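You operate a simulated robot arm through the tools that you are given. There is no shell and no other tool. Be economical: measure what you need, move in short steps, check, and stop when the job is done.

You are at the controls of a simulated robot arm. One attempt, no reset.

JOB
Once they stop steaming, pack both long pastries from the pulled-out tray in the delivery box.
Fine: clip the box shut; push their tray back in; the round pastries stay on it.
Where things are to end (x, y in the base frame): long pastry within 0.06 m of [1.9, 1.77]; long pastry within 0.06 m of [1.82, 1.66].

The check looks at the end state, three seconds after you hand in, the way a careful person would. Anything else that was tipped, shoved, dropped, spilled or broken makes it a failure.

ROBOT AND FRAMES
A 6-joint arm with a two-finger parallel gripper on a trunk, on a base that drives. Base frame: it is fixed to the floor where the robot stands at the start and does not move with it; the origin is under the middle of the robot, x ahead of it, y to its left, z up. Lengths are in m, angles in rad, forces in N, time in s.
With the tool pointing down near the work surface it reaches from about 0.1 to 0.74 m from the robot's upright axis, wherever it stands. Its first joint turns from -2.897 to 2.897 rad. Places, roughly: box [1.9, 1.7, 0.7]; box lid [2, 1.6, 1.1]; left box clip [1.8, 1.9, 0.9]; right box clip [1.6, 1.7, 0.9]; tray [0.7, 0.1, 0.9]. Payload 3.91 kg.
Tool frame: the origin (TCP) lies between the finger pads and is the grasp point; the fingertips stand 0.03 m ahead of it; z points along the fingers, y is the line along which they close. Largest opening 0.11 m; finger width 0.02, thickness 0.01; the body of the gripper, 0.048 by 0.112 m, starts 0.055 m behind the TCP.
Orientation is that of the tool frame in the base frame, as [roll, pitch, yaw] about the fixed x, y, z axes, in that order (R = Rz(yaw) Ry(pitch) Rx(roll)). With the fingers straight down and closing along the base's y, the tool's x points along the base's -x, its y along +y and its z along -z.

CONTROLS
- The arm moves only by the tool step_arm. Its argument "deltas" is a list of rows, each an object (a shift or turn left out is 0, a gripper value left out holds the last) with "xyz": the shift along the base's x, y, z in units of 400 mm (1.0 is 400 mm), a list of three; "rot": the turn, a rotation vector about the base's x, y, z in units of 90 degrees (1.0 is 90 degrees), a list of three. In form: [{"xyz": [x, y, z], "rot": [ax, ay, az]}, ...]. A call has 1 to 12 rows; each row is the pose to reach, as a shift and turn from the pose commanded when the call began. "jaw" is the opening, from 0 (shut) to 1 (fully open), set as the call begins (left out, the last holds). A call with a number of a shift or a turn outside -1 to 1 is refused whole. Each row takes 0.2 s and may step no farther than 0.05 m and 0.15 rad from the row before; otherwise, or with a gripper value out of range, the whole call is refused. A pose out of reach is approached as far as the arm can. The call stops where the force on the tool passes 50 N (or 10 N more than at its start, if that is more) or the arm is blocked; 0.2 s more then pass. Each finger travels about 0.045 m/s and halts on what it meets, pressing with about 38 N; the grip force reading is that of the motor and also rises with nothing between the fingers. The clock runs only during rows and for 0.2 s after the last one: add rows that repeat a pose to give the fingers time. The reply holds the time, the measured pose of the TCP, the force on the tool along the base axes, the opening and the grip force, in the units named above and with some noise, with the torque about the TCP (base axes, N m) and any sound that the robot's microphone picked up, and new pictures: "show" is both (left out), scene, wrist or none.
- Cameras (640 x 400 px; columns grow to the right, rows downward): "scene" is now at [0.0169, 0.1495, 1.4746]; the picture's right is [-0.04, -1.00, 0.00], its down [-0.78, 0.03, -0.63] and it looks along [0.63, -0.03, -0.78] (base axes); focal length 258 px, centre (320, 200). "wrist" rides on the gripper at [0.071, 0.022, -0.107] in the tool frame; the picture's right is [-0.29, 0.96, 0.00], its down [-0.76, -0.23, -0.61] and it looks along [-0.58, -0.18, 0.79] (tool axes); focal length 243 px, centre (320, 200). There is no depth. A picture from a camera that has moved, and an enlarged one, comes with that camera's place and axes in the base frame and with its lens.
- slide_trunk(by): slides the trunk up (or, below 0, down) by that many m; the arm and the scene camera ride with it, the base frame stays. It gives what a move gives, with no picture.
- drive_base(legs): drives the robot by 1 to 6 legs, each [ahead, left, turn to the left] in m, m and rad, along the robot's own axes; the way and the turn of a leg run together, so that a leg with both is an arc; at most 1.5 m and 3.142 rad a leg. The arm and the cameras ride along, it lands a little off, and it stops where it bumps. It gives what a move gives, and a new picture of the scene camera.
- turn_head(pan, tilt): turns the head with the scene camera to pan (to the left, within 1.501 rad either way) and tilt (down, from -0.506 to 1.204), counted from straight ahead of the robot. It gives what a move gives, and a new picture of the scene camera.
- inspect(camera, box): a new picture of the part [left, top, right, bottom] of that camera's present view, enlarged. No time passes.
- hand_in(): hands the job in; it is judged then, once.

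Work in short steps. Places have to be worked out from the pictures, the camera data and where the tool is seen: move nearer, look again, correct. Check each grasp and each placing, and mend what went wrong. You have 120 turns and 260 pictures in all, those below and enlarged ones among them. Open the gripper and draw the arm clear of the work before you hand the job in, unless the task says otherwise.

The tools are called as a command line: name --argument value ..., lists and objects as JSON in quotes. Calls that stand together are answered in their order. step_arm: Moves the arm, as the interface text tells. Its arguments: {"type":"object","properties":{"deltas":{"type":"array","items":{"type":"object","properties":{"xyz":{"type":"array","items":{"type":"number"}},"rot":{"type":"array","items":{"type":"number"}}}}},"jaw":{"type":"number"},"show":{"type":"string","enum":["both","scene","wrist","none"]}},"required":["deltas"]} The other tools are called the same way: slide_trunk (by) slides the trunk up or down; drive_base (legs) drives the base; turn_head (pan, tilt) turns the head that bears the scene camera; inspect (camera, box) takes an enlarged picture of a part of a camera's view; hand_in () hands the job in.

At the start:

```text
clock: 0.0
tool_pos: [0.4672, -0.0329, 1.1436]
tool_rot: [-3.141, -0.001, -3.141]
ft_force: [-0.9, 0.2, -1.2]
torque: [0.01, 0.01, 0.02]
width: 0.11
grip_force: 0.0
trunk travel left (down, up): [-0.45, 0.14]
robot x, y, heading: [-0.0003, 0.0022, 0.001]
head pan, tilt: [-0.044, 0.894]
```

scene: 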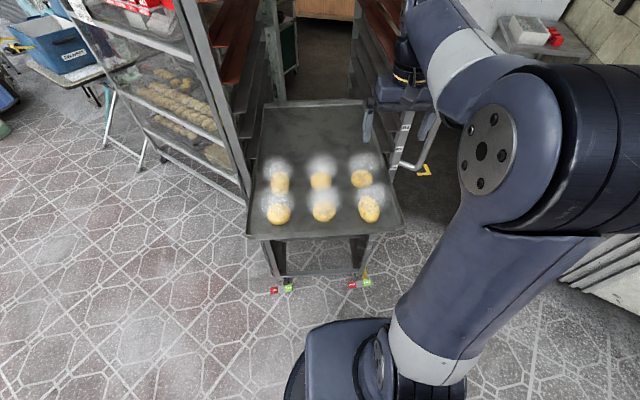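
wrist: 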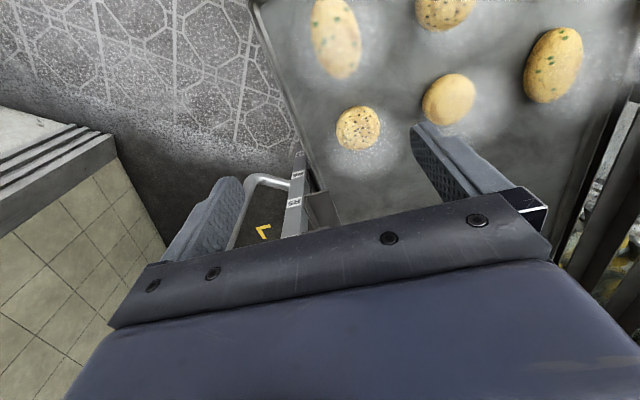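

The tray shows six steaming pastries. I look closer at the tray and at the box in the upper left.

inspect --camera "scene" --box '[230, 90, 420, 300]'

inspect --camera "wrist" --box '[280, 0, 640, 200]'

turn_head --pan 0.75 --tilt 0.35

```text
1.90 times, centred on (325, 195) of scene
camera zoom: at [0.0169, 0.1495, 1.4746], right [-0.04, -1.0, 0.0], down [-0.78, 0.03, -0.63], along [0.63, -0.03, -0.78], focal length 491 px, centre (310, 210)
```

zoom: 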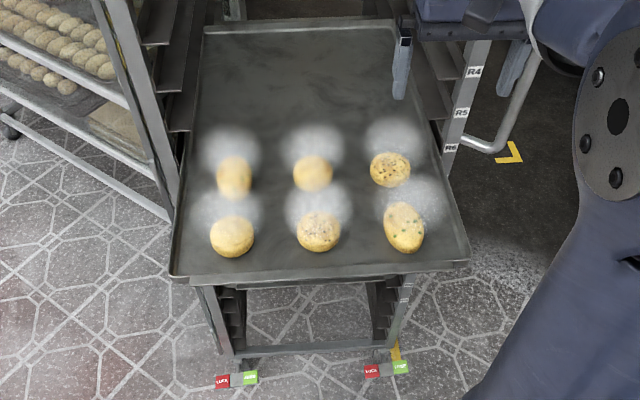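

```text
1.78 times, centred on (460, 100) of wrist
camera zoom: at [0.3976, -0.0119, 1.2515], right [0.29, 0.96, 0.0], down [0.76, -0.23, 0.61], along [0.58, -0.18, -0.79], focal length 431 px, centre (71, 378)
```

zoom: 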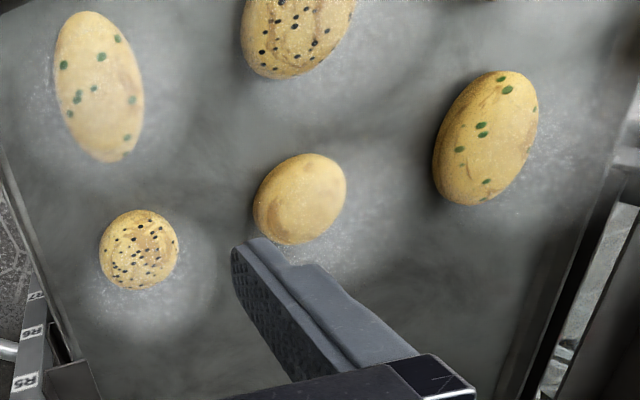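

```text
clock: 1.1
tool_pos: [0.4687, -0.0317, 1.1435]
tool_rot: [-3.141, 0.001, -3.14]
ft_force: [0.8, -0.6, -0.5]
torque: [-0.01, -0.02, 0.02]
width: 0.1101
grip_force: 0.1
trunk travel left (down, up): [-0.45, 0.14]
robot x, y, heading: [0.0003, -0.001, 0.002]
head pan, tilt: [0.75, 0.351]
camera scene: at [0.0092, 0.2163, 1.5215], right [0.68, -0.73, 0.0], down [-0.25, -0.23, -0.94], along [0.69, 0.64, -0.34], focal length 258 px, centre (320, 200)
```

scene: 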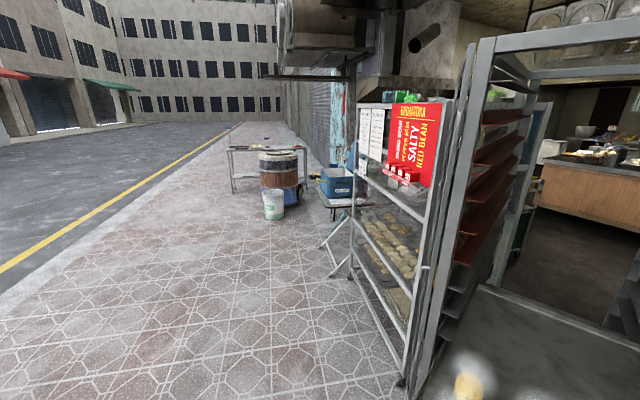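

I zoom in on the box.

inspect --camera "scene" --box '[290, 130, 410, 260]'

```text
3.08 times, centred on (350, 195) of scene
camera zoom: at [0.0092, 0.2163, 1.5215], right [0.68, -0.73, 0.0], down [-0.25, -0.23, -0.94], along [0.69, 0.64, -0.34], focal length 794 px, centre (228, 215)
```

zoom: 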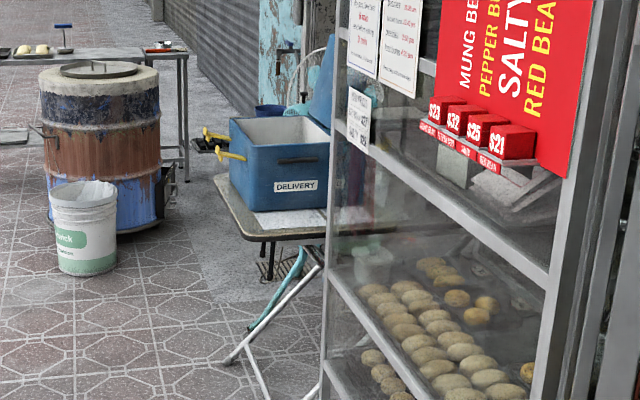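

The box stands open, with two yellow clips on its street side and the lid leaning back. I pull the hand back for a full wrist view of the tray.

step_arm --deltas '[{"xyz": [-0.1, 0.06, 0]}, {"xyz": [-0.2, 0.12, 0]}, {"xyz": [-0.3, 0.18, 0.05]}, {"xyz": [-0.38, 0.25, 0.1]}, {"xyz": [-0.38, 0.25, 0.1]}]' --show "wrist"

turn_head --pan 0.0 --tilt 0.8

```text
refused: row 3 steps farther than a row can; nothing moved
```

```text
clock: 2.2
tool_pos: [0.4689, -0.0322, 1.1439]
tool_rot: [-3.14, 0.0, 3.141]
ft_force: [-0.3, -0.5, 0.6]
torque: [-0.02, -0.04, 0.02]
width: 0.11
grip_force: 0.1
trunk travel left (down, up): [-0.45, 0.14]
robot x, y, heading: [-0.0034, -0.0003, -0.003]
head pan, tilt: [0.0, 0.799]
camera scene: at [0.0217, 0.1529, 1.482], right [0.0, -1.0, 0.0], down [-0.72, 0.0, -0.7], along [0.7, 0.0, -0.72], focal length 258 px, centre (320, 200)
```

scene: 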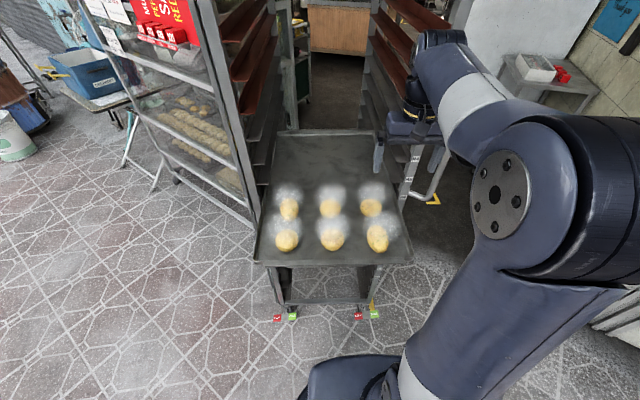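

Smaller steps this time, to keep within the row limit.

step_arm --deltas '[{"xyz": [-0.08, 0.05, 0.02]}, {"xyz": [-0.16, 0.1, 0.04]}, {"xyz": [-0.24, 0.15, 0.06]}, {"xyz": [-0.32, 0.2, 0.08]}, {"xyz": [-0.38, 0.25, 0.1]}, {"xyz": [-0.38, 0.25, 0.1]}]' --show "wrist"

```text
clock: 3.6
tool_pos: [0.3168, 0.0702, 1.1849]
tool_rot: [3.141, -0.001, -3.141]
ft_force: [-0.9, 1.0, 0.1]
torque: [0.01, -0.01, 0.04]
width: 0.1098
grip_force: 0.0
trunk travel left (down, up): [-0.45, 0.14]
robot x, y, heading: [-0.0006, -0.0017, 0.003]
head pan, tilt: [0.0, 0.799]
camera wrist: at [0.246, 0.0887, 1.2937], right [0.29, 0.96, 0.0], down [0.76, -0.23, 0.61], along [0.58, -0.18, -0.79], focal length 243 px, centre (320, 200)
```

wrist: 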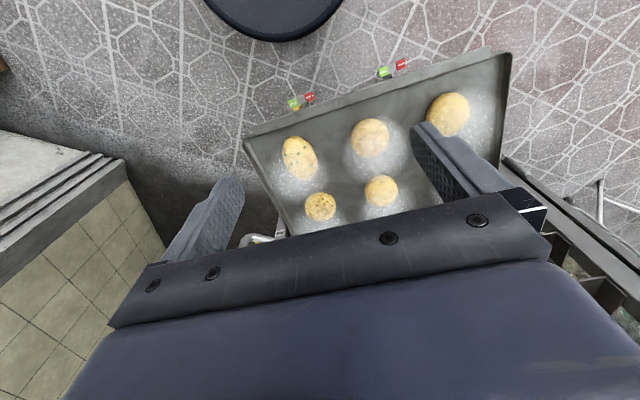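

Long, green-flecked pastries: near-right at about (0.42, 0.00) and far-left at about (0.53, 0.245). All still steam, so I use the wait to scout the box from the street side.

drive_base --legs '[[-0.15, 0, 0], [0, 1.4, 0], [1.2, 0.65, 0], [0, 0, -0.6]]'

```text
clock: 19.8
tool_pos: [1.3629, 1.9054, 1.1865]
tool_rot: [3.141, -0.001, 2.496]
ft_force: [-0.3, 0.3, 0.3]
torque: [-0.02, -0.01, 0.02]
width: 0.11
grip_force: 0.1
trunk travel left (down, up): [-0.45, 0.14]
robot x, y, heading: [1.07, 2.041, -0.648]
head pan, tilt: [0.0, 0.799]
camera scene: at [1.178, 2.1518, 1.4819], right [-0.6, -0.8, 0.0], down [-0.57, 0.43, -0.7], along [0.56, -0.42, -0.72], focal length 258 px, centre (320, 200)
```

scene: 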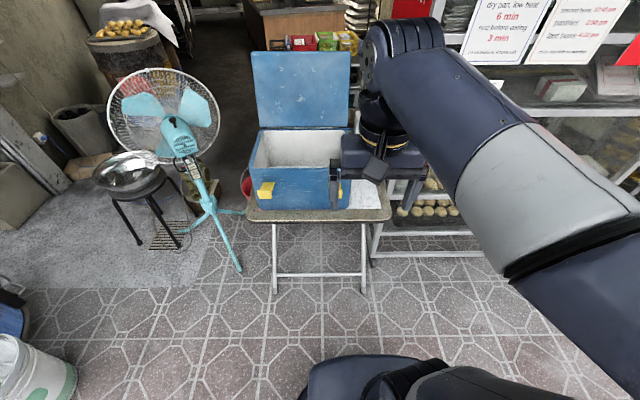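

Good view of the box. I zoom in on the box and the sign.

inspect --camera "scene" --box '[230, 30, 410, 220]'

inspect --camera "scene" --box '[440, 0, 640, 110]'

inspect --camera "wrist" --box '[0, 0, 640, 400]'

```text
2.11 times, centred on (320, 125) of scene
camera zoom: at [1.178, 2.1518, 1.4819], right [-0.6, -0.8, 0.0], down [-0.57, 0.43, -0.7], along [0.56, -0.42, -0.72], focal length 543 px, centre (320, 358)
```

zoom: 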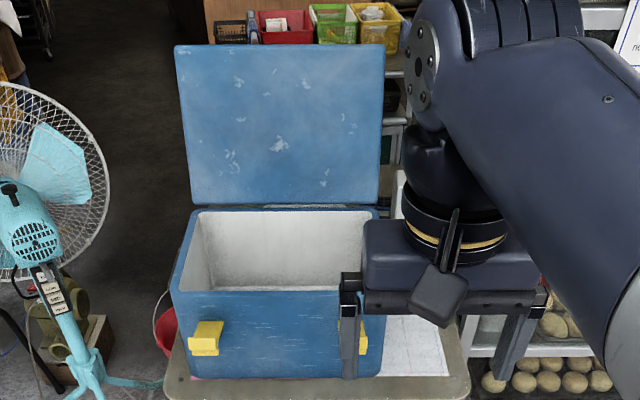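

```text
3.20 times, centred on (540, 55) of scene
camera zoom: at [1.178, 2.1518, 1.4819], right [-0.6, -0.8, 0.0], down [-0.57, 0.43, -0.7], along [0.56, -0.42, -0.72], focal length 825 px, centre (-384, 664)
```

zoom: 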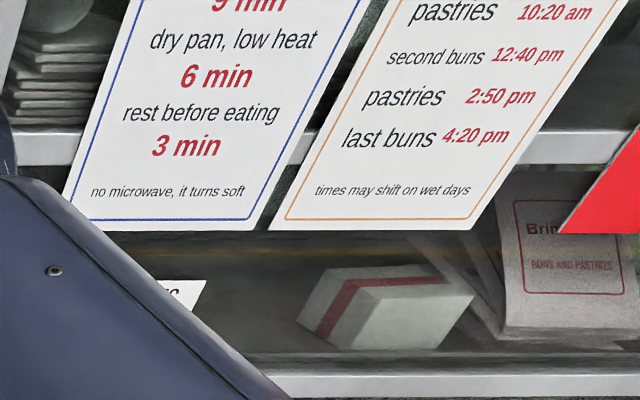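

```text
1.00 times, centred on (320, 200) of wrist (not enlarged: the box is as wide or as high as the picture)
camera zoom: at [1.3193, 1.9641, 1.2936], right [0.81, 0.59, 0.0], down [0.47, -0.64, 0.61], along [0.36, -0.49, -0.79], focal length 243 px, centre (320, 200)
```

zoom: 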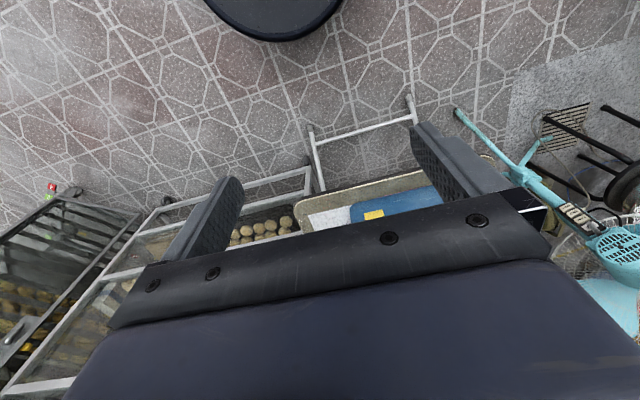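

Box rim sits at about z 0.93, centre (1.87, 1.71), its front line running along (0.605, 0.796). I drive back to check the steam.

drive_base --legs '[[0, 0, 0.65], [-1.2, -0.65, 0], [0, -1.4, 0], [0.13, 0, 0]]'

```text
clock: 35.8
tool_pos: [0.3335, 0.0186, 1.1854]
tool_rot: [-3.141, 0.0, 3.107]
ft_force: [0.0, -0.5, -0.4]
torque: [0.0, -0.01, 0.01]
width: 0.1101
grip_force: 0.0
trunk travel left (down, up): [-0.45, 0.14]
robot x, y, heading: [0.0158, -0.0406, -0.034]
head pan, tilt: [0.0, 0.799]
camera scene: at [0.041, 0.1122, 1.4819], right [-0.03, -1.0, 0.0], down [-0.72, 0.02, -0.7], along [0.7, -0.02, -0.72], focal length 258 px, centre (320, 200)
```

scene: 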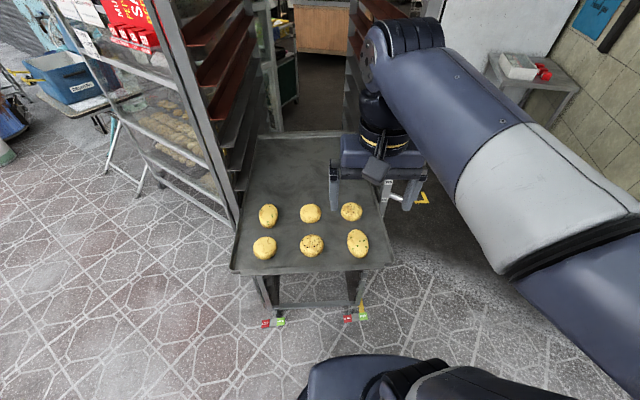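

The steam has gone. I zoom in to confirm and measure the two long pastries.

inspect --camera "scene" --box '[230, 190, 400, 290]'

inspect --camera "wrist" --box '[220, 50, 540, 250]'

```text
3.76 times, centred on (315, 240) of scene
camera zoom: at [0.041, 0.1122, 1.4819], right [-0.03, -1.0, 0.0], down [-0.72, 0.02, -0.7], along [0.7, -0.02, -0.72], focal length 971 px, centre (339, 49)
```

zoom: 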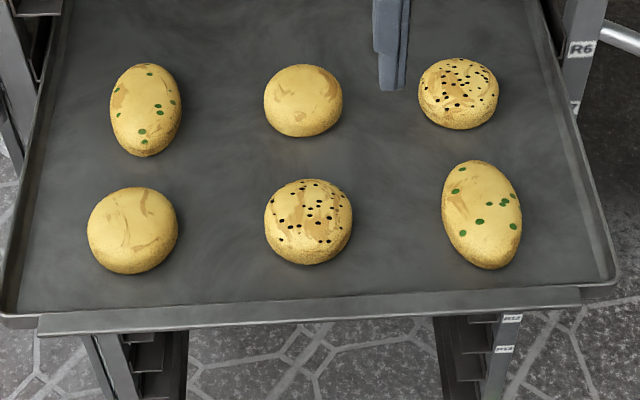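

```text
2.00 times, centred on (380, 150) of wrist
camera zoom: at [0.2636, 0.0402, 1.2935], right [0.32, 0.95, 0.0], down [0.75, -0.26, 0.61], along [0.58, -0.2, -0.79], focal length 485 px, centre (200, 300)
```

zoom: 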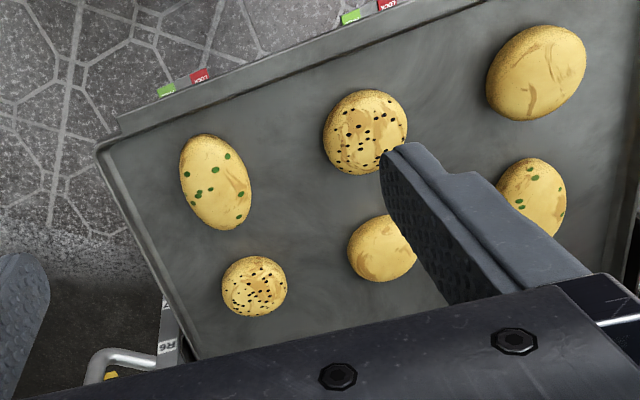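

The steam has gone, and the green-flecked near-right and far-left pastries are the long ones. I move above the near-right one at (0.430, -0.001), aligned across its short side.

step_arm --deltas '[{"xyz": [0.048, -0.01, -0.09], "rot": [0, 0, 0.011]}, {"xyz": [0.096, -0.02, -0.18], "rot": [0, 0, 0.022]}, {"xyz": [0.144, -0.029, -0.275], "rot": [0, 0, 0.033]}, {"xyz": [0.193, -0.039, -0.37], "rot": [0, 0, 0.044]}, {"xyz": [0.241, -0.049, -0.4625], "rot": [0, 0, 0.054]}, {"xyz": [0.241, -0.049, -0.4625], "rot": [0, 0, 0.054]}]' --jaw 1

```text
clock: 37.2
tool_pos: [0.4327, -0.0035, 0.9974]
tool_rot: [-3.141, 0.0, -3.09]
ft_force: [0.5, -1.1, 0.6]
torque: [0.04, 0.04, 0.0]
width: 0.1097
grip_force: 0.0
trunk travel left (down, up): [-0.45, 0.14]
robot x, y, heading: [0.015, -0.0414, -0.031]
head pan, tilt: [0.0, 0.799]
camera scene: at [0.0412, 0.1121, 1.4819], right [-0.03, -1.0, 0.0], down [-0.72, 0.02, -0.7], along [0.7, -0.02, -0.72], focal length 258 px, centre (320, 200)
camera wrist: at [0.3609, 0.0135, 1.1056], right [0.24, 0.97, 0.0], down [0.77, -0.19, 0.61], along [0.59, -0.15, -0.79], focal length 243 px, centre (320, 200)
```

scene: 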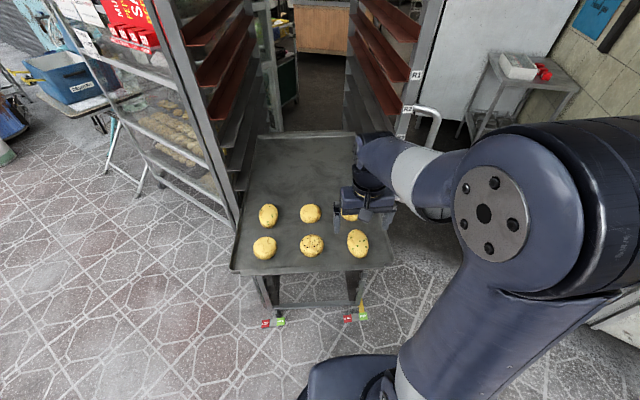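
wrist: 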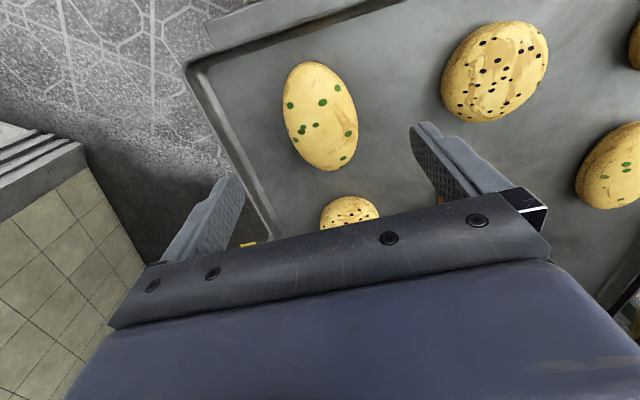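

Alignment is good. I narrow the jaw to 0.085 m to clear the tray rim, then descend to z 0.937.

step_arm --deltas '[{"xyz": [-0.012, 0.005, 0]}, {"xyz": [-0.012, 0.005, 0]}, {"xyz": [-0.012, 0.005, -0.05]}, {"xyz": [-0.012, 0.005, -0.1]}, {"xyz": [-0.012, 0.005, -0.13]}, {"xyz": [-0.012, 0.005, -0.15]}, {"xyz": [-0.012, 0.005, -0.15]}]' --jaw 0.77

```text
clock: 38.8
tool_pos: [0.4262, -0.0001, 0.9385]
tool_rot: [-3.14, 0.002, -3.091]
ft_force: [0.4, 0.6, 0.0]
torque: [-0.01, 0.01, -0.03]
width: 0.0849
grip_force: 0.1
trunk travel left (down, up): [-0.45, 0.14]
robot x, y, heading: [0.0129, -0.0387, -0.032]
head pan, tilt: [0.0, 0.799]
camera scene: at [0.0409, 0.1122, 1.4819], right [-0.03, -1.0, 0.0], down [-0.72, 0.02, -0.7], along [0.7, -0.02, -0.72], focal length 258 px, centre (320, 200)
camera wrist: at [0.3537, 0.0161, 1.0469], right [0.24, 0.97, 0.0], down [0.77, -0.19, 0.61], along [0.59, -0.15, -0.79], focal length 243 px, centre (320, 200)
```

scene: 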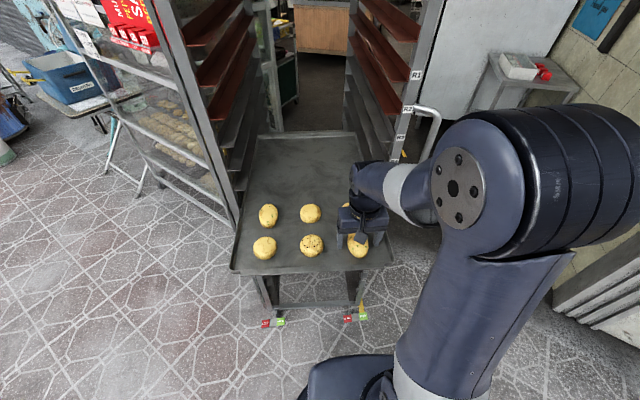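
wrist: 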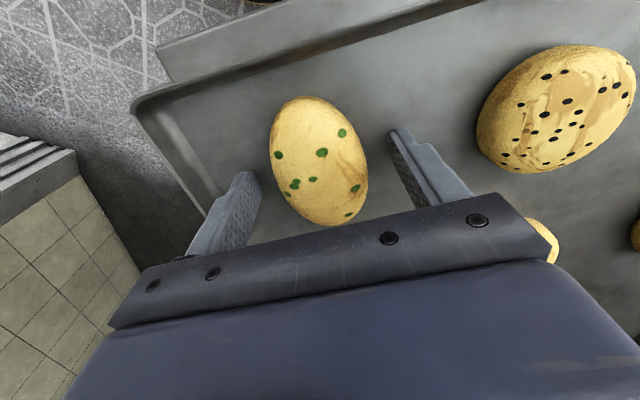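

The pastry lies between the fingers. I lower 5 mm and close.

step_arm --deltas '[{"xyz": [-0.006, 0, -0.012]}, {"xyz": [-0.006, 0, -0.012]}]' --show "none"

step_arm --deltas '[{}, {}, {}, {}, {}, {}]' --jaw 0.2 --show "wrist"

```text
clock: 39.4
tool_pos: [0.4237, -0.0002, 0.9349]
tool_rot: [3.141, 0.0, -3.091]
ft_force: [1.5, -0.4, 2.4]
torque: [-0.13, -0.07, 0.05]
width: 0.0849
grip_force: 0.1
trunk travel left (down, up): [-0.45, 0.14]
robot x, y, heading: [0.0104, -0.042, -0.034]
head pan, tilt: [0.0, 0.799]
```

```text
clock: 40.8
tool_pos: [0.4232, -0.0002, 0.935]
tool_rot: [-3.141, 0.001, -3.09]
ft_force: [-0.3, -1.0, 1.8]
torque: [-0.06, -0.02, 0.04]
width: 0.0516
grip_force: 38.4
trunk travel left (down, up): [-0.45, 0.14]
robot x, y, heading: [0.0141, -0.0397, -0.035]
head pan, tilt: [0.0, 0.799]
camera wrist: at [0.3511, 0.0163, 1.0424], right [0.24, 0.97, 0.0], down [0.77, -0.19, 0.61], along [0.59, -0.15, -0.79], focal length 243 px, centre (320, 200)
```

wrist: 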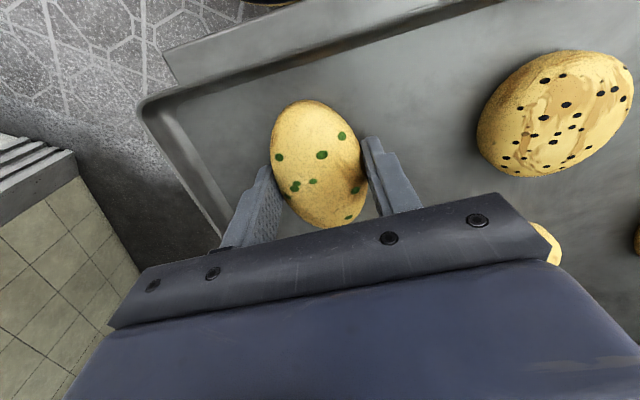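

Gripped at 0.052 m width. I lift straight up and check the hold.

step_arm --deltas '[{"xyz": [0, 0, 0.05]}, {"xyz": [0, 0, 0.13]}, {"xyz": [0, 0, 0.23]}, {"xyz": [0, 0, 0.33]}, {"xyz": [-0.06, 0.04, 0.43]}, {"xyz": [-0.12, 0.08, 0.52]}, {"xyz": [-0.18, 0.11, 0.6]}, {"xyz": [-0.18, 0.11, 0.6]}]'

```text
clock: 42.6
tool_pos: [0.3508, 0.0428, 1.1767]
tool_rot: [-3.141, -0.001, -3.091]
ft_force: [0.2, 0.3, -0.8]
torque: [0.04, 0.01, 0.01]
width: 0.0518
grip_force: 38.3
trunk travel left (down, up): [-0.45, 0.14]
robot x, y, heading: [0.0122, -0.0387, -0.032]
head pan, tilt: [0.0, 0.799]
camera scene: at [0.0406, 0.1121, 1.4819], right [-0.03, -1.0, 0.0], down [-0.72, 0.02, -0.7], along [0.7, -0.02, -0.72], focal length 258 px, centre (320, 200)
camera wrist: at [0.2787, 0.0591, 1.2847], right [0.24, 0.97, 0.0], down [0.77, -0.19, 0.61], along [0.59, -0.15, -0.79], focal length 243 px, centre (320, 200)
```

scene: 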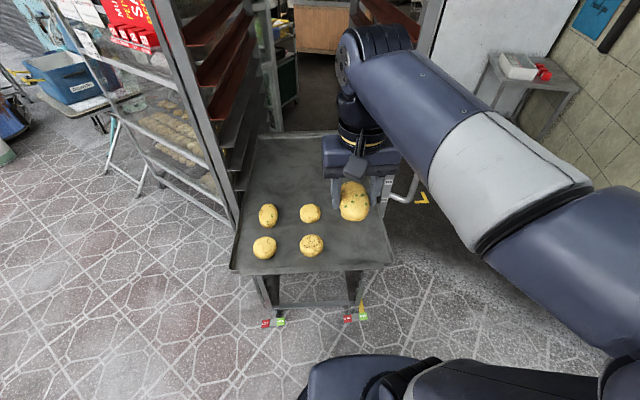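
wrist: 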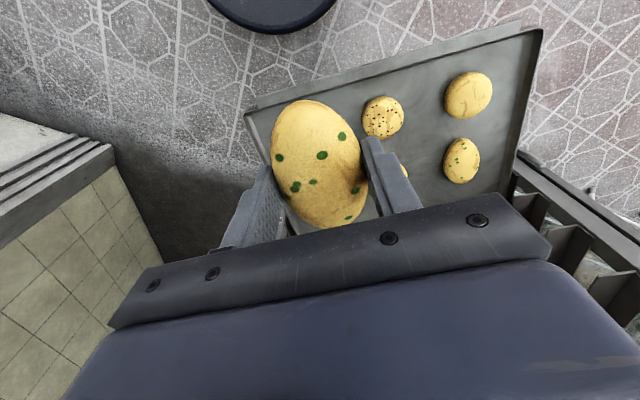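

Held firmly. I drive to the front of the box.

drive_base --legs '[[-0.13, 0, 0.033], [0, 1.5, 0], [1.25, 0.787, 0], [0, 0, -0.64], [0.25, 0, 0]]'

```text
clock: 61.2
tool_pos: [1.7083, 1.9358, 1.1763]
tool_rot: [-3.139, 0.001, 2.538]
ft_force: [0.2, 0.0, -0.6]
torque: [0.0, 0.0, -0.01]
width: 0.0518
grip_force: 37.7
trunk travel left (down, up): [-0.45, 0.14]
robot x, y, heading: [1.3875, 2.0737, -0.69]
head pan, tilt: [0.0, 0.799]
camera scene: at [1.5042, 2.1807, 1.4819], right [-0.64, -0.77, 0.0], down [-0.55, 0.46, -0.7], along [0.54, -0.44, -0.72], focal length 258 px, centre (320, 200)
```

scene: 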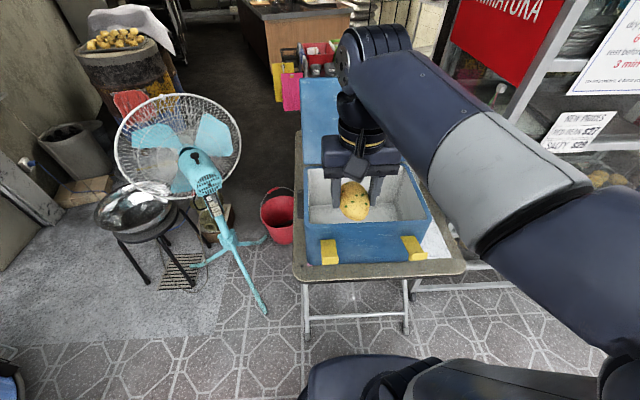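

In place in front of the box. I zoom in to measure the interior.

inspect --camera "scene" --box '[280, 70, 480, 290]'

inspect --camera "wrist" --box '[0, 0, 640, 400]'

```text
1.82 times, centred on (380, 180) of scene
camera zoom: at [1.5042, 2.1807, 1.4819], right [-0.64, -0.77, 0.0], down [-0.55, 0.46, -0.7], along [0.54, -0.44, -0.72], focal length 469 px, centre (211, 236)
```

zoom: 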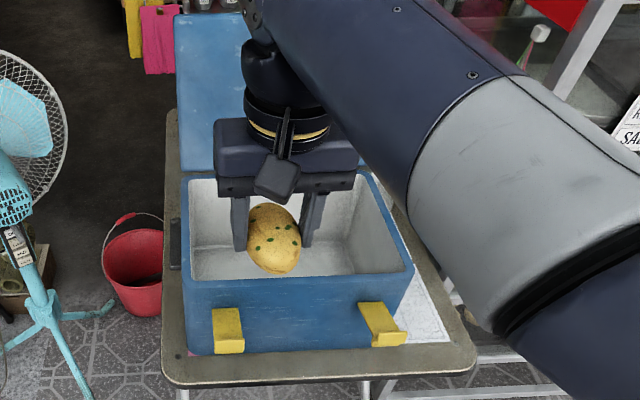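

```text
1.00 times, centred on (320, 200) of wrist (not enlarged: the box is as wide or as high as the picture)
camera zoom: at [1.6615, 1.9925, 1.2842], right [0.78, 0.62, 0.0], down [0.49, -0.62, 0.61], along [0.38, -0.48, -0.79], focal length 243 px, centre (320, 200)
```

zoom: 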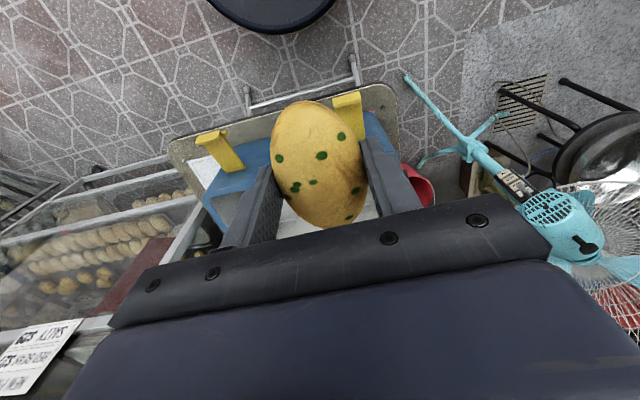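

Interior centre and both goals line up with the current orientation. I move over the left spot (1.911, 1.760), staying high.

step_arm --deltas '[{"xyz": [0.085, -0.073, 0], "rot": [0, 0, -0.006]}, {"xyz": [0.17, -0.147, 0], "rot": [0, 0, -0.012]}, {"xyz": [0.255, -0.22, 0], "rot": [0, 0, -0.018]}, {"xyz": [0.34, -0.293, 0], "rot": [0, 0, -0.024]}, {"xyz": [0.425, -0.367, 0], "rot": [0, 0, -0.03]}, {"xyz": [0.507, -0.44, 0], "rot": [0, 0, -0.036]}, {"xyz": [0.507, -0.44, 0], "rot": [0, 0, -0.036]}]'

```text
clock: 62.8
tool_pos: [1.9118, 1.7612, 1.177]
tool_rot: [3.141, -0.001, 2.481]
ft_force: [-0.4, -0.2, -0.6]
torque: [0.01, 0.01, -0.03]
width: 0.0516
grip_force: 38.2
trunk travel left (down, up): [-0.45, 0.14]
robot x, y, heading: [1.3883, 2.0755, -0.685]
head pan, tilt: [0.0, 0.799]
camera scene: at [1.5046, 2.1805, 1.4819], right [-0.64, -0.77, 0.0], down [-0.55, 0.46, -0.7], along [0.54, -0.44, -0.72], focal length 258 px, centre (320, 200)
camera wrist: at [1.8688, 1.8207, 1.2851], right [0.82, 0.58, 0.0], down [0.46, -0.65, 0.61], along [0.35, -0.5, -0.79], focal length 243 px, centre (320, 200)
```

scene: 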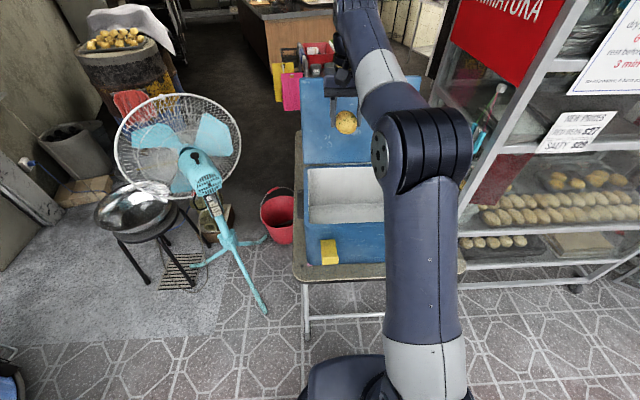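
wrist: 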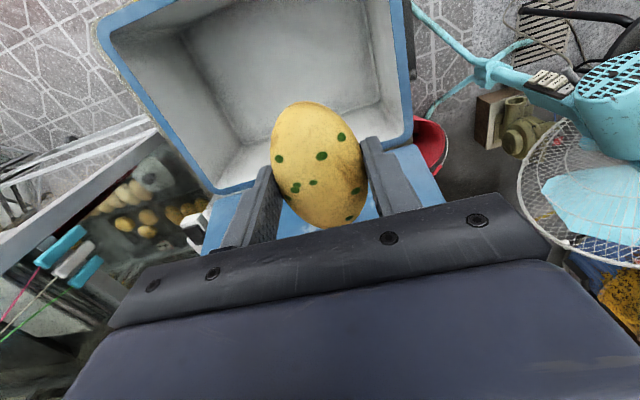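

Projection puts the target on the box floor, clear of the walls. I descend partway and check.

step_arm --deltas '[{"xyz": [0, 0, -0.11]}, {"xyz": [0, 0, -0.22]}, {"xyz": [0, 0, -0.33]}, {"xyz": [0, 0, -0.43]}, {"xyz": [0, 0, -0.52]}, {"xyz": [0, 0, -0.6]}, {"xyz": [0, 0, -0.6]}]'

```text
clock: 64.4
tool_pos: [1.9098, 1.7581, 0.9381]
tool_rot: [-3.142, 0.0, 2.48]
ft_force: [-0.4, 0.2, 0.3]
torque: [-0.01, 0.02, -0.01]
width: 0.0515
grip_force: 38.0
trunk travel left (down, up): [-0.45, 0.14]
robot x, y, heading: [1.3896, 2.0754, -0.685]
head pan, tilt: [0.0, 0.799]
camera scene: at [1.5044, 2.1806, 1.4819], right [-0.64, -0.77, 0.0], down [-0.55, 0.46, -0.7], along [0.54, -0.44, -0.72], focal length 258 px, centre (320, 200)
camera wrist: at [1.8673, 1.8184, 1.0446], right [0.82, 0.58, 0.0], down [0.46, -0.65, 0.61], along [0.35, -0.5, -0.79], focal length 243 px, centre (320, 200)
```

scene: 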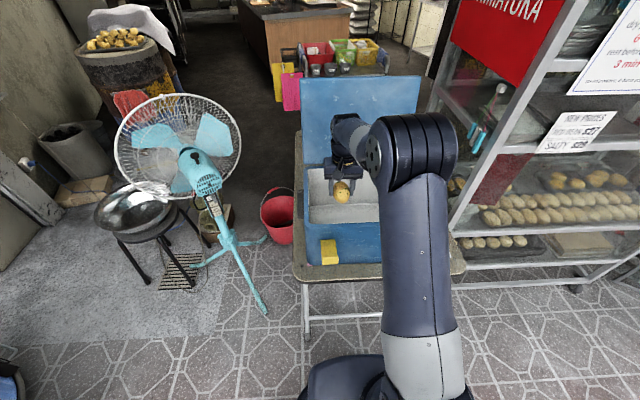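
wrist: 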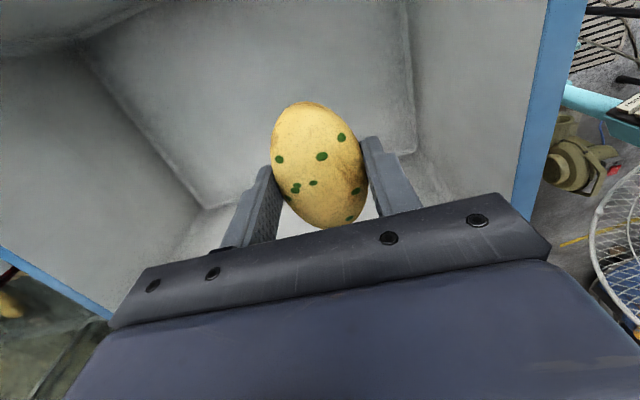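

The descent is clear so far. I check how close the forearm is to the rim.

inspect --camera "scene" --box '[280, 70, 480, 290]'

```text
1.82 times, centred on (380, 180) of scene
camera zoom: at [1.5044, 2.1806, 1.4819], right [-0.64, -0.77, 0.0], down [-0.55, 0.46, -0.7], along [0.54, -0.44, -0.72], focal length 469 px, centre (211, 236)
```

zoom: 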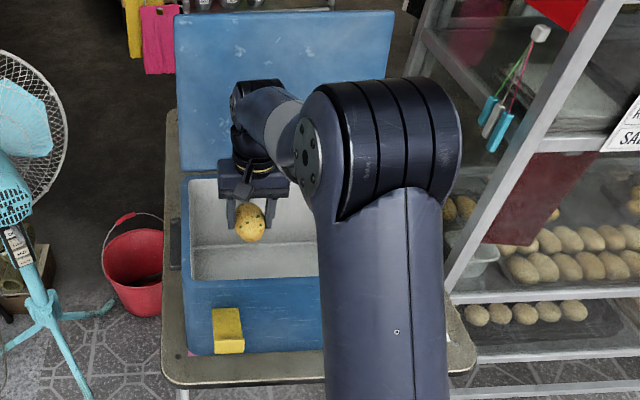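

The forearm slopes up well away from the rim. I descend further to z ≈ 0.79.

step_arm --deltas '[{"xyz": [0, 0, -0.1]}, {"xyz": [0, 0, -0.2]}, {"xyz": [0, 0, -0.28]}, {"xyz": [0, 0, -0.34]}, {"xyz": [0, 0, -0.36]}, {"xyz": [0, 0, -0.36]}]'

```text
clock: 65.8
tool_pos: [1.91, 1.7607, 0.7922]
tool_rot: [-3.14, -0.002, 2.482]
ft_force: [-0.6, 0.1, -0.2]
torque: [0.04, -0.03, 0.01]
width: 0.0516
grip_force: 37.6
trunk travel left (down, up): [-0.45, 0.14]
robot x, y, heading: [1.3878, 2.0732, -0.687]
head pan, tilt: [0.0, 0.799]
camera scene: at [1.5043, 2.1807, 1.4819], right [-0.64, -0.77, 0.0], down [-0.55, 0.46, -0.7], along [0.54, -0.44, -0.72], focal length 258 px, centre (320, 200)
camera wrist: at [1.8679, 1.8203, 0.8997], right [0.82, 0.58, 0.0], down [0.46, -0.65, 0.61], along [0.35, -0.5, -0.79], focal length 243 px, centre (320, 200)
```

scene: 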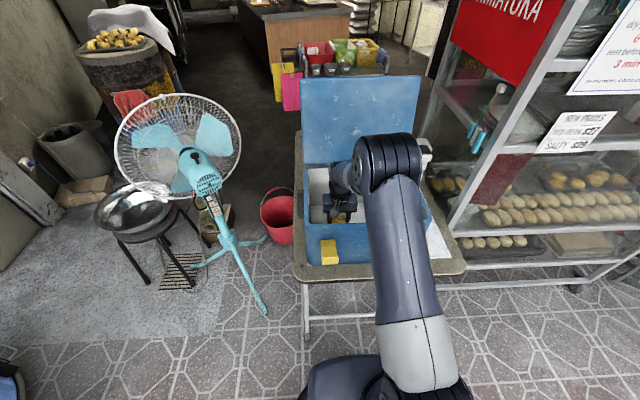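
wrist: 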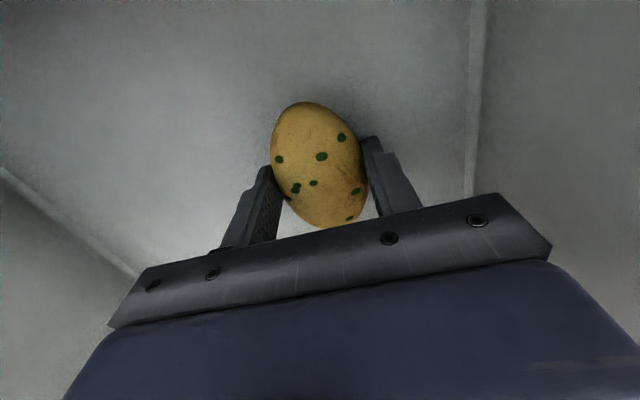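

Still clear. I go down in small steps until I feel the floor.

step_arm --deltas '[{"xyz": [0, 0, -0.015]}, {"xyz": [0, 0, -0.03]}, {"xyz": [0, 0, -0.04]}, {"xyz": [0, 0, -0.04]}]' --show "none"

step_arm --deltas '[{"xyz": [0, 0, -0.005]}, {"xyz": [0, 0, -0.01]}, {"xyz": [0, 0, -0.015]}, {"xyz": [0, 0, -0.015]}]' --show "wrist"

```text
clock: 66.8
tool_pos: [1.9104, 1.7598, 0.7766]
tool_rot: [-3.141, 0.001, 2.48]
ft_force: [-0.2, 0.1, -0.3]
torque: [-0.02, -0.01, 0.0]
width: 0.0514
grip_force: 37.4
trunk travel left (down, up): [-0.45, 0.14]
robot x, y, heading: [1.3898, 2.0717, -0.685]
head pan, tilt: [0.0, 0.799]
```

```text
clock: 67.8
tool_pos: [1.9105, 1.7614, 0.7743]
tool_rot: [3.141, 0.006, 2.48]
ft_force: [-0.6, 2.2, 31.2]
torque: [0.35, 0.72, -0.14]
width: 0.0516
grip_force: 38.2
trunk travel left (down, up): [-0.45, 0.14]
robot x, y, heading: [1.3936, 2.074, -0.689]
head pan, tilt: [0.0, 0.799]
camera wrist: at [1.8677, 1.8197, 0.8814], right [0.82, 0.58, 0.0], down [0.46, -0.65, 0.61], along [0.35, -0.5, -0.79], focal length 243 px, centre (320, 200)
```

wrist: 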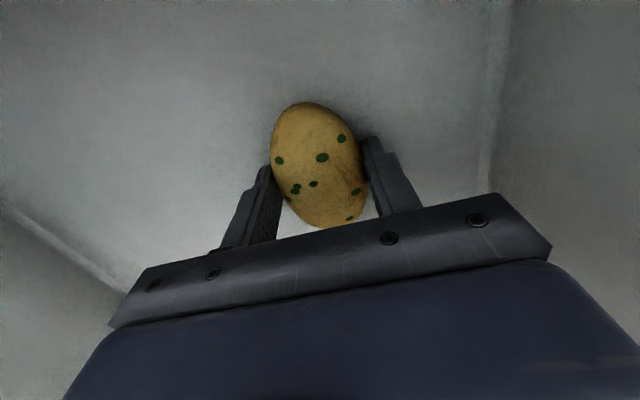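

Floor contact at z ≈ 0.774. I ease up slightly to relieve the press and open a little.

step_arm --deltas '[{"xyz": [0, 0, 0.0125]}, {"xyz": [0, 0, 0.0125]}]' --show "none"

step_arm --deltas '[{}, {}, {}, {}]' --jaw 0.68 --show "wrist"

```text
clock: 68.4
tool_pos: [1.9105, 1.7595, 0.7747]
tool_rot: [-3.139, -0.004, 2.482]
ft_force: [0.3, 0.9, 1.3]
torque: [0.07, -0.1, -0.02]
width: 0.0518
grip_force: 38.0
trunk travel left (down, up): [-0.45, 0.14]
robot x, y, heading: [1.3902, 2.0788, -0.696]
head pan, tilt: [0.0, 0.799]
```

```text
clock: 69.4
tool_pos: [1.9113, 1.7596, 0.7757]
tool_rot: [3.141, 0.0, 2.479]
ft_force: [-0.9, -0.6, -0.4]
torque: [-0.01, 0.01, -0.02]
width: 0.0749
grip_force: 0.0
trunk travel left (down, up): [-0.45, 0.14]
robot x, y, heading: [1.3889, 2.0782, -0.692]
head pan, tilt: [0.0, 0.799]
camera wrist: at [1.8688, 1.8185, 0.8836], right [0.82, 0.58, 0.0], down [0.46, -0.65, 0.61], along [0.35, -0.5, -0.79], focal length 243 px, centre (320, 200)
```

wrist: 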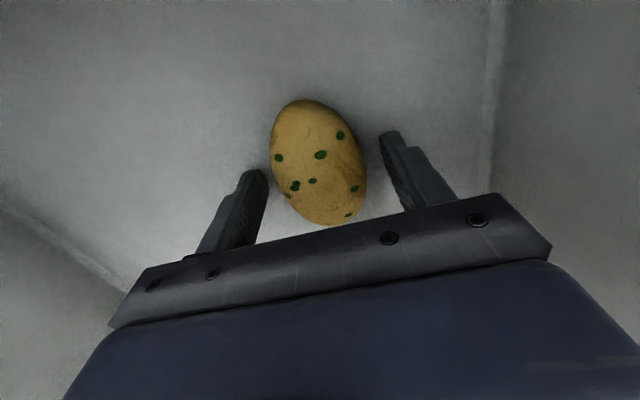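

Released. I raise straight up out of the box.

step_arm --deltas '[{"xyz": [0, 0, 0.08]}, {"xyz": [0, 0, 0.18]}, {"xyz": [0, 0, 0.28]}, {"xyz": [0, 0, 0.4]}, {"xyz": [0, 0, 0.52]}, {"xyz": [0, 0, 0.64]}, {"xyz": [0, 0, 0.76]}, {"xyz": [0, 0, 0.88]}, {"xyz": [0, 0, 1.0]}, {"xyz": [0, 0, 1.0]}]' --show "wrist"

```text
clock: 71.6
tool_pos: [1.9115, 1.7609, 1.1747]
tool_rot: [3.141, 0.001, 2.48]
ft_force: [-0.7, 0.8, -0.1]
torque: [0.0, -0.01, -0.02]
width: 0.0749
grip_force: 0.2
trunk travel left (down, up): [-0.45, 0.14]
robot x, y, heading: [1.3908, 2.0747, -0.692]
head pan, tilt: [0.0, 0.799]
camera wrist: at [1.8699, 1.8195, 1.2813], right [0.82, 0.58, 0.0], down [0.46, -0.65, 0.61], along [0.35, -0.5, -0.79], focal length 243 px, centre (320, 200)
```

wrist: 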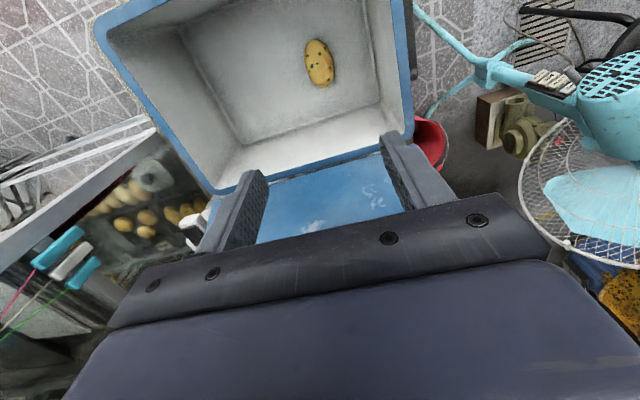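

First pastry placed. I retract the arm to its travel position.

step_arm --deltas '[{"xyz": [-0.085, 0.073, 0]}, {"xyz": [-0.17, 0.147, 0]}, {"xyz": [-0.255, 0.22, 0]}, {"xyz": [-0.34, 0.293, 0]}, {"xyz": [-0.425, 0.367, 0]}, {"xyz": [-0.507, 0.44, 0]}]' --jaw 1 --show "none"

drive_base --legs '[[-0.25, 0, 0], [0, 0, 0.69], [-1.22, -0.79, 0], [0, -1.45, 0], [0.05, 0, 0]]'

```text
clock: 73.0
tool_pos: [1.7104, 1.9364, 1.1726]
tool_rot: [3.14, 0.0, 2.48]
ft_force: [0.1, 0.0, -0.6]
torque: [0.03, 0.01, -0.01]
width: 0.11
grip_force: 0.0
trunk travel left (down, up): [-0.45, 0.14]
robot x, y, heading: [1.3877, 2.0746, -0.69]
head pan, tilt: [0.0, 0.799]
```

```text
clock: 90.8
tool_pos: [0.3668, 0.1046, 1.1728]
tool_rot: [3.141, 0.0, -3.109]
ft_force: [0.3, -0.3, 0.2]
torque: [-0.02, 0.02, 0.0]
width: 0.1101
grip_force: 0.0
trunk travel left (down, up): [-0.45, 0.14]
robot x, y, heading: [0.0302, 0.0065, 0.006]
head pan, tilt: [0.0, 0.799]
camera scene: at [0.0517, 0.1599, 1.4819], right [0.0, -1.0, 0.0], down [-0.72, 0.0, -0.7], along [0.7, 0.0, -0.72], focal length 258 px, centre (320, 200)
```

scene: 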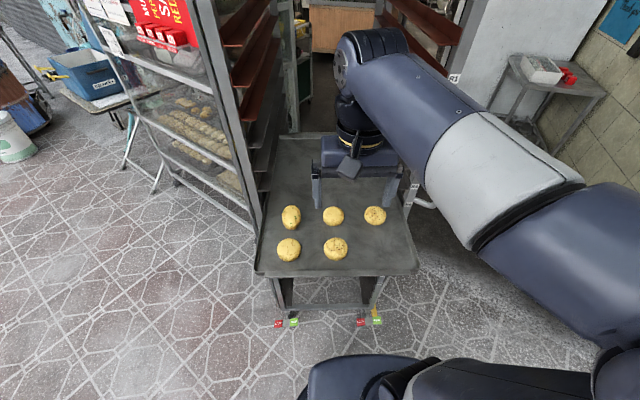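

I measure the remaining long pastry and its neighbours.

inspect --camera "scene" --box '[250, 190, 410, 290]'

inspect --camera "wrist" --box '[240, 20, 560, 220]'

```text
4.00 times, centred on (330, 240) of scene
camera zoom: at [0.0517, 0.1599, 1.4819], right [0.0, -1.0, 0.0], down [-0.72, 0.0, -0.7], along [0.7, 0.0, -0.72], focal length 1032 px, centre (280, 40)
```

zoom: 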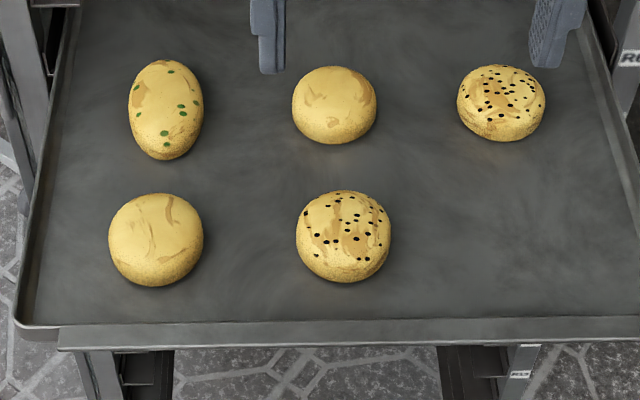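

```text
2.00 times, centred on (400, 120) of wrist
camera zoom: at [0.2957, 0.122, 1.2803], right [0.26, 0.97, 0.0], down [0.77, -0.2, 0.61], along [0.59, -0.16, -0.79], focal length 485 px, centre (160, 360)
```

zoom: 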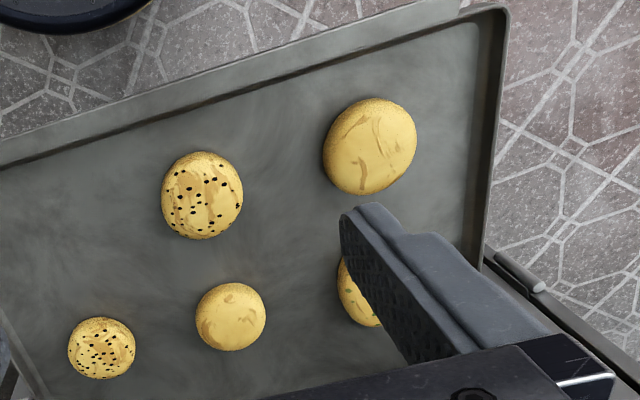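

The far-left pastry is at about (0.527, 0.241), yaw ≈ +0.16. A rack post stands close to its left, so I approach partway with the jaw narrowed.

step_arm --deltas '[{"xyz": [0.06, 0.06, -0.065], "rot": [0, 0, 0.014]}, {"xyz": [0.12, 0.12, -0.13], "rot": [0, 0, 0.028]}, {"xyz": [0.18, 0.18, -0.195], "rot": [0, 0, 0.042]}, {"xyz": [0.24, 0.25, -0.26], "rot": [0, 0, 0.056]}, {"xyz": [0.3, 0.32, -0.32], "rot": [0, 0, 0.07]}, {"xyz": [0.35, 0.34, -0.38], "rot": [0, 0, 0.081]}, {"xyz": [0.35, 0.34, -0.38], "rot": [0, 0, 0.081]}]' --jaw 0.77

```text
clock: 92.4
tool_pos: [0.5095, 0.2421, 1.0215]
tool_rot: [3.141, -0.001, -2.982]
ft_force: [0.1, -0.8, -0.9]
torque: [0.0, 0.0, -0.02]
width: 0.0846
grip_force: 0.1
trunk travel left (down, up): [-0.45, 0.14]
robot x, y, heading: [0.0291, 0.0065, 0.008]
head pan, tilt: [0.0, 0.799]
camera scene: at [0.0518, 0.1601, 1.4819], right [0.0, -1.0, 0.0], down [-0.72, 0.0, -0.7], along [0.7, 0.0, -0.72], focal length 258 px, centre (320, 200)
camera wrist: at [0.4367, 0.2501, 1.1289], right [0.13, 0.99, 0.0], down [0.79, -0.11, 0.61], along [0.6, -0.08, -0.79], focal length 243 px, centre (320, 200)
```

scene: 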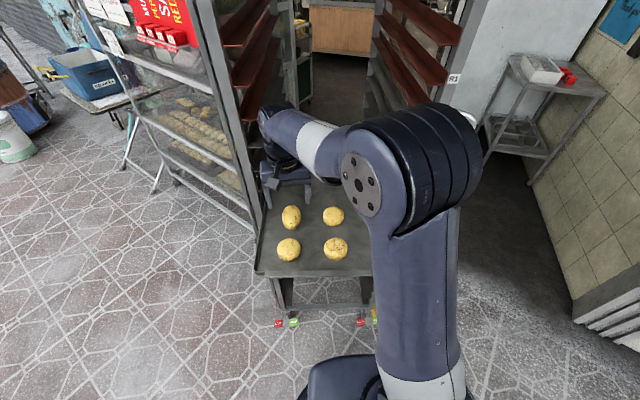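
wrist: 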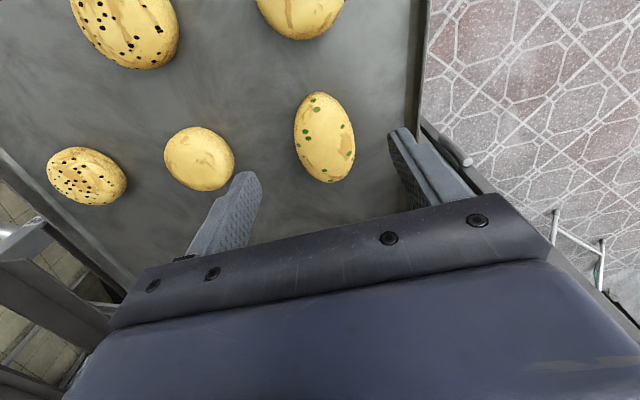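

The pastry is centred at (0.524, 0.243) and the fingers clear the rim. I trim the yaw a little and descend.

step_arm --deltas '[{"xyz": [0.036, 0.002, 0], "rot": [0, 0, -0.02]}, {"xyz": [0.036, 0.002, -0.06], "rot": [0, 0, -0.038]}, {"xyz": [0.036, 0.002, -0.12], "rot": [0, 0, -0.038]}, {"xyz": [0.036, 0.002, -0.17], "rot": [0, 0, -0.038]}, {"xyz": [0.036, 0.002, -0.21], "rot": [0, 0, -0.038]}, {"xyz": [0.036, 0.002, -0.21], "rot": [0, 0, -0.038]}]'

```text
clock: 93.8
tool_pos: [0.5209, 0.2411, 0.9392]
tool_rot: [3.14, 0.005, -3.039]
ft_force: [-1.1, 0.3, 11.3]
torque: [-0.49, -0.2, -0.06]
width: 0.0844
grip_force: 0.1
trunk travel left (down, up): [-0.45, 0.14]
robot x, y, heading: [0.0289, 0.0047, 0.004]
head pan, tilt: [0.0, 0.799]
camera scene: at [0.0507, 0.1596, 1.4822], right [0.0, -1.0, 0.0], down [-0.72, 0.0, -0.7], along [0.7, 0.0, -0.72], focal length 258 px, centre (320, 200)
camera wrist: at [0.4482, 0.254, 1.0458], right [0.19, 0.98, 0.0], down [0.78, -0.15, 0.61], along [0.6, -0.12, -0.79], focal length 243 px, centre (320, 200)
```

scene: 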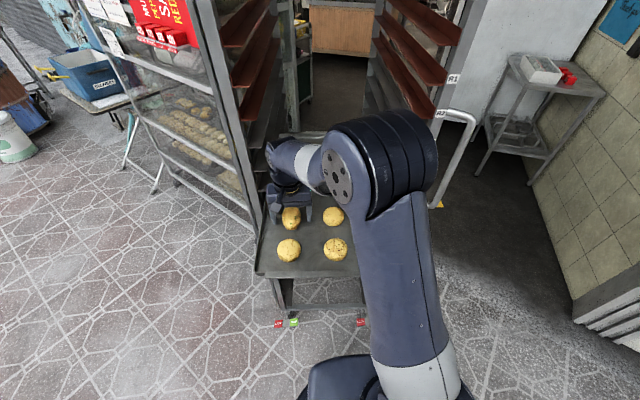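
wrist: 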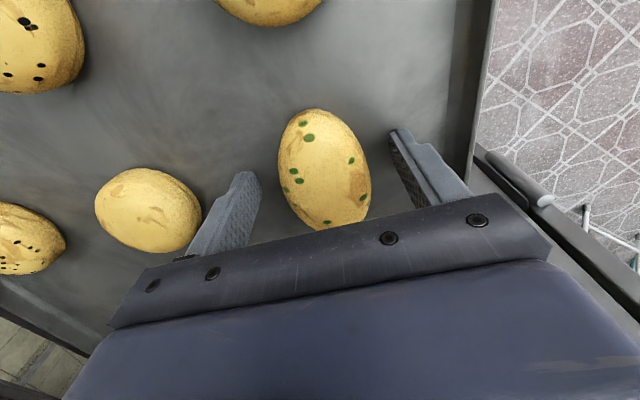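

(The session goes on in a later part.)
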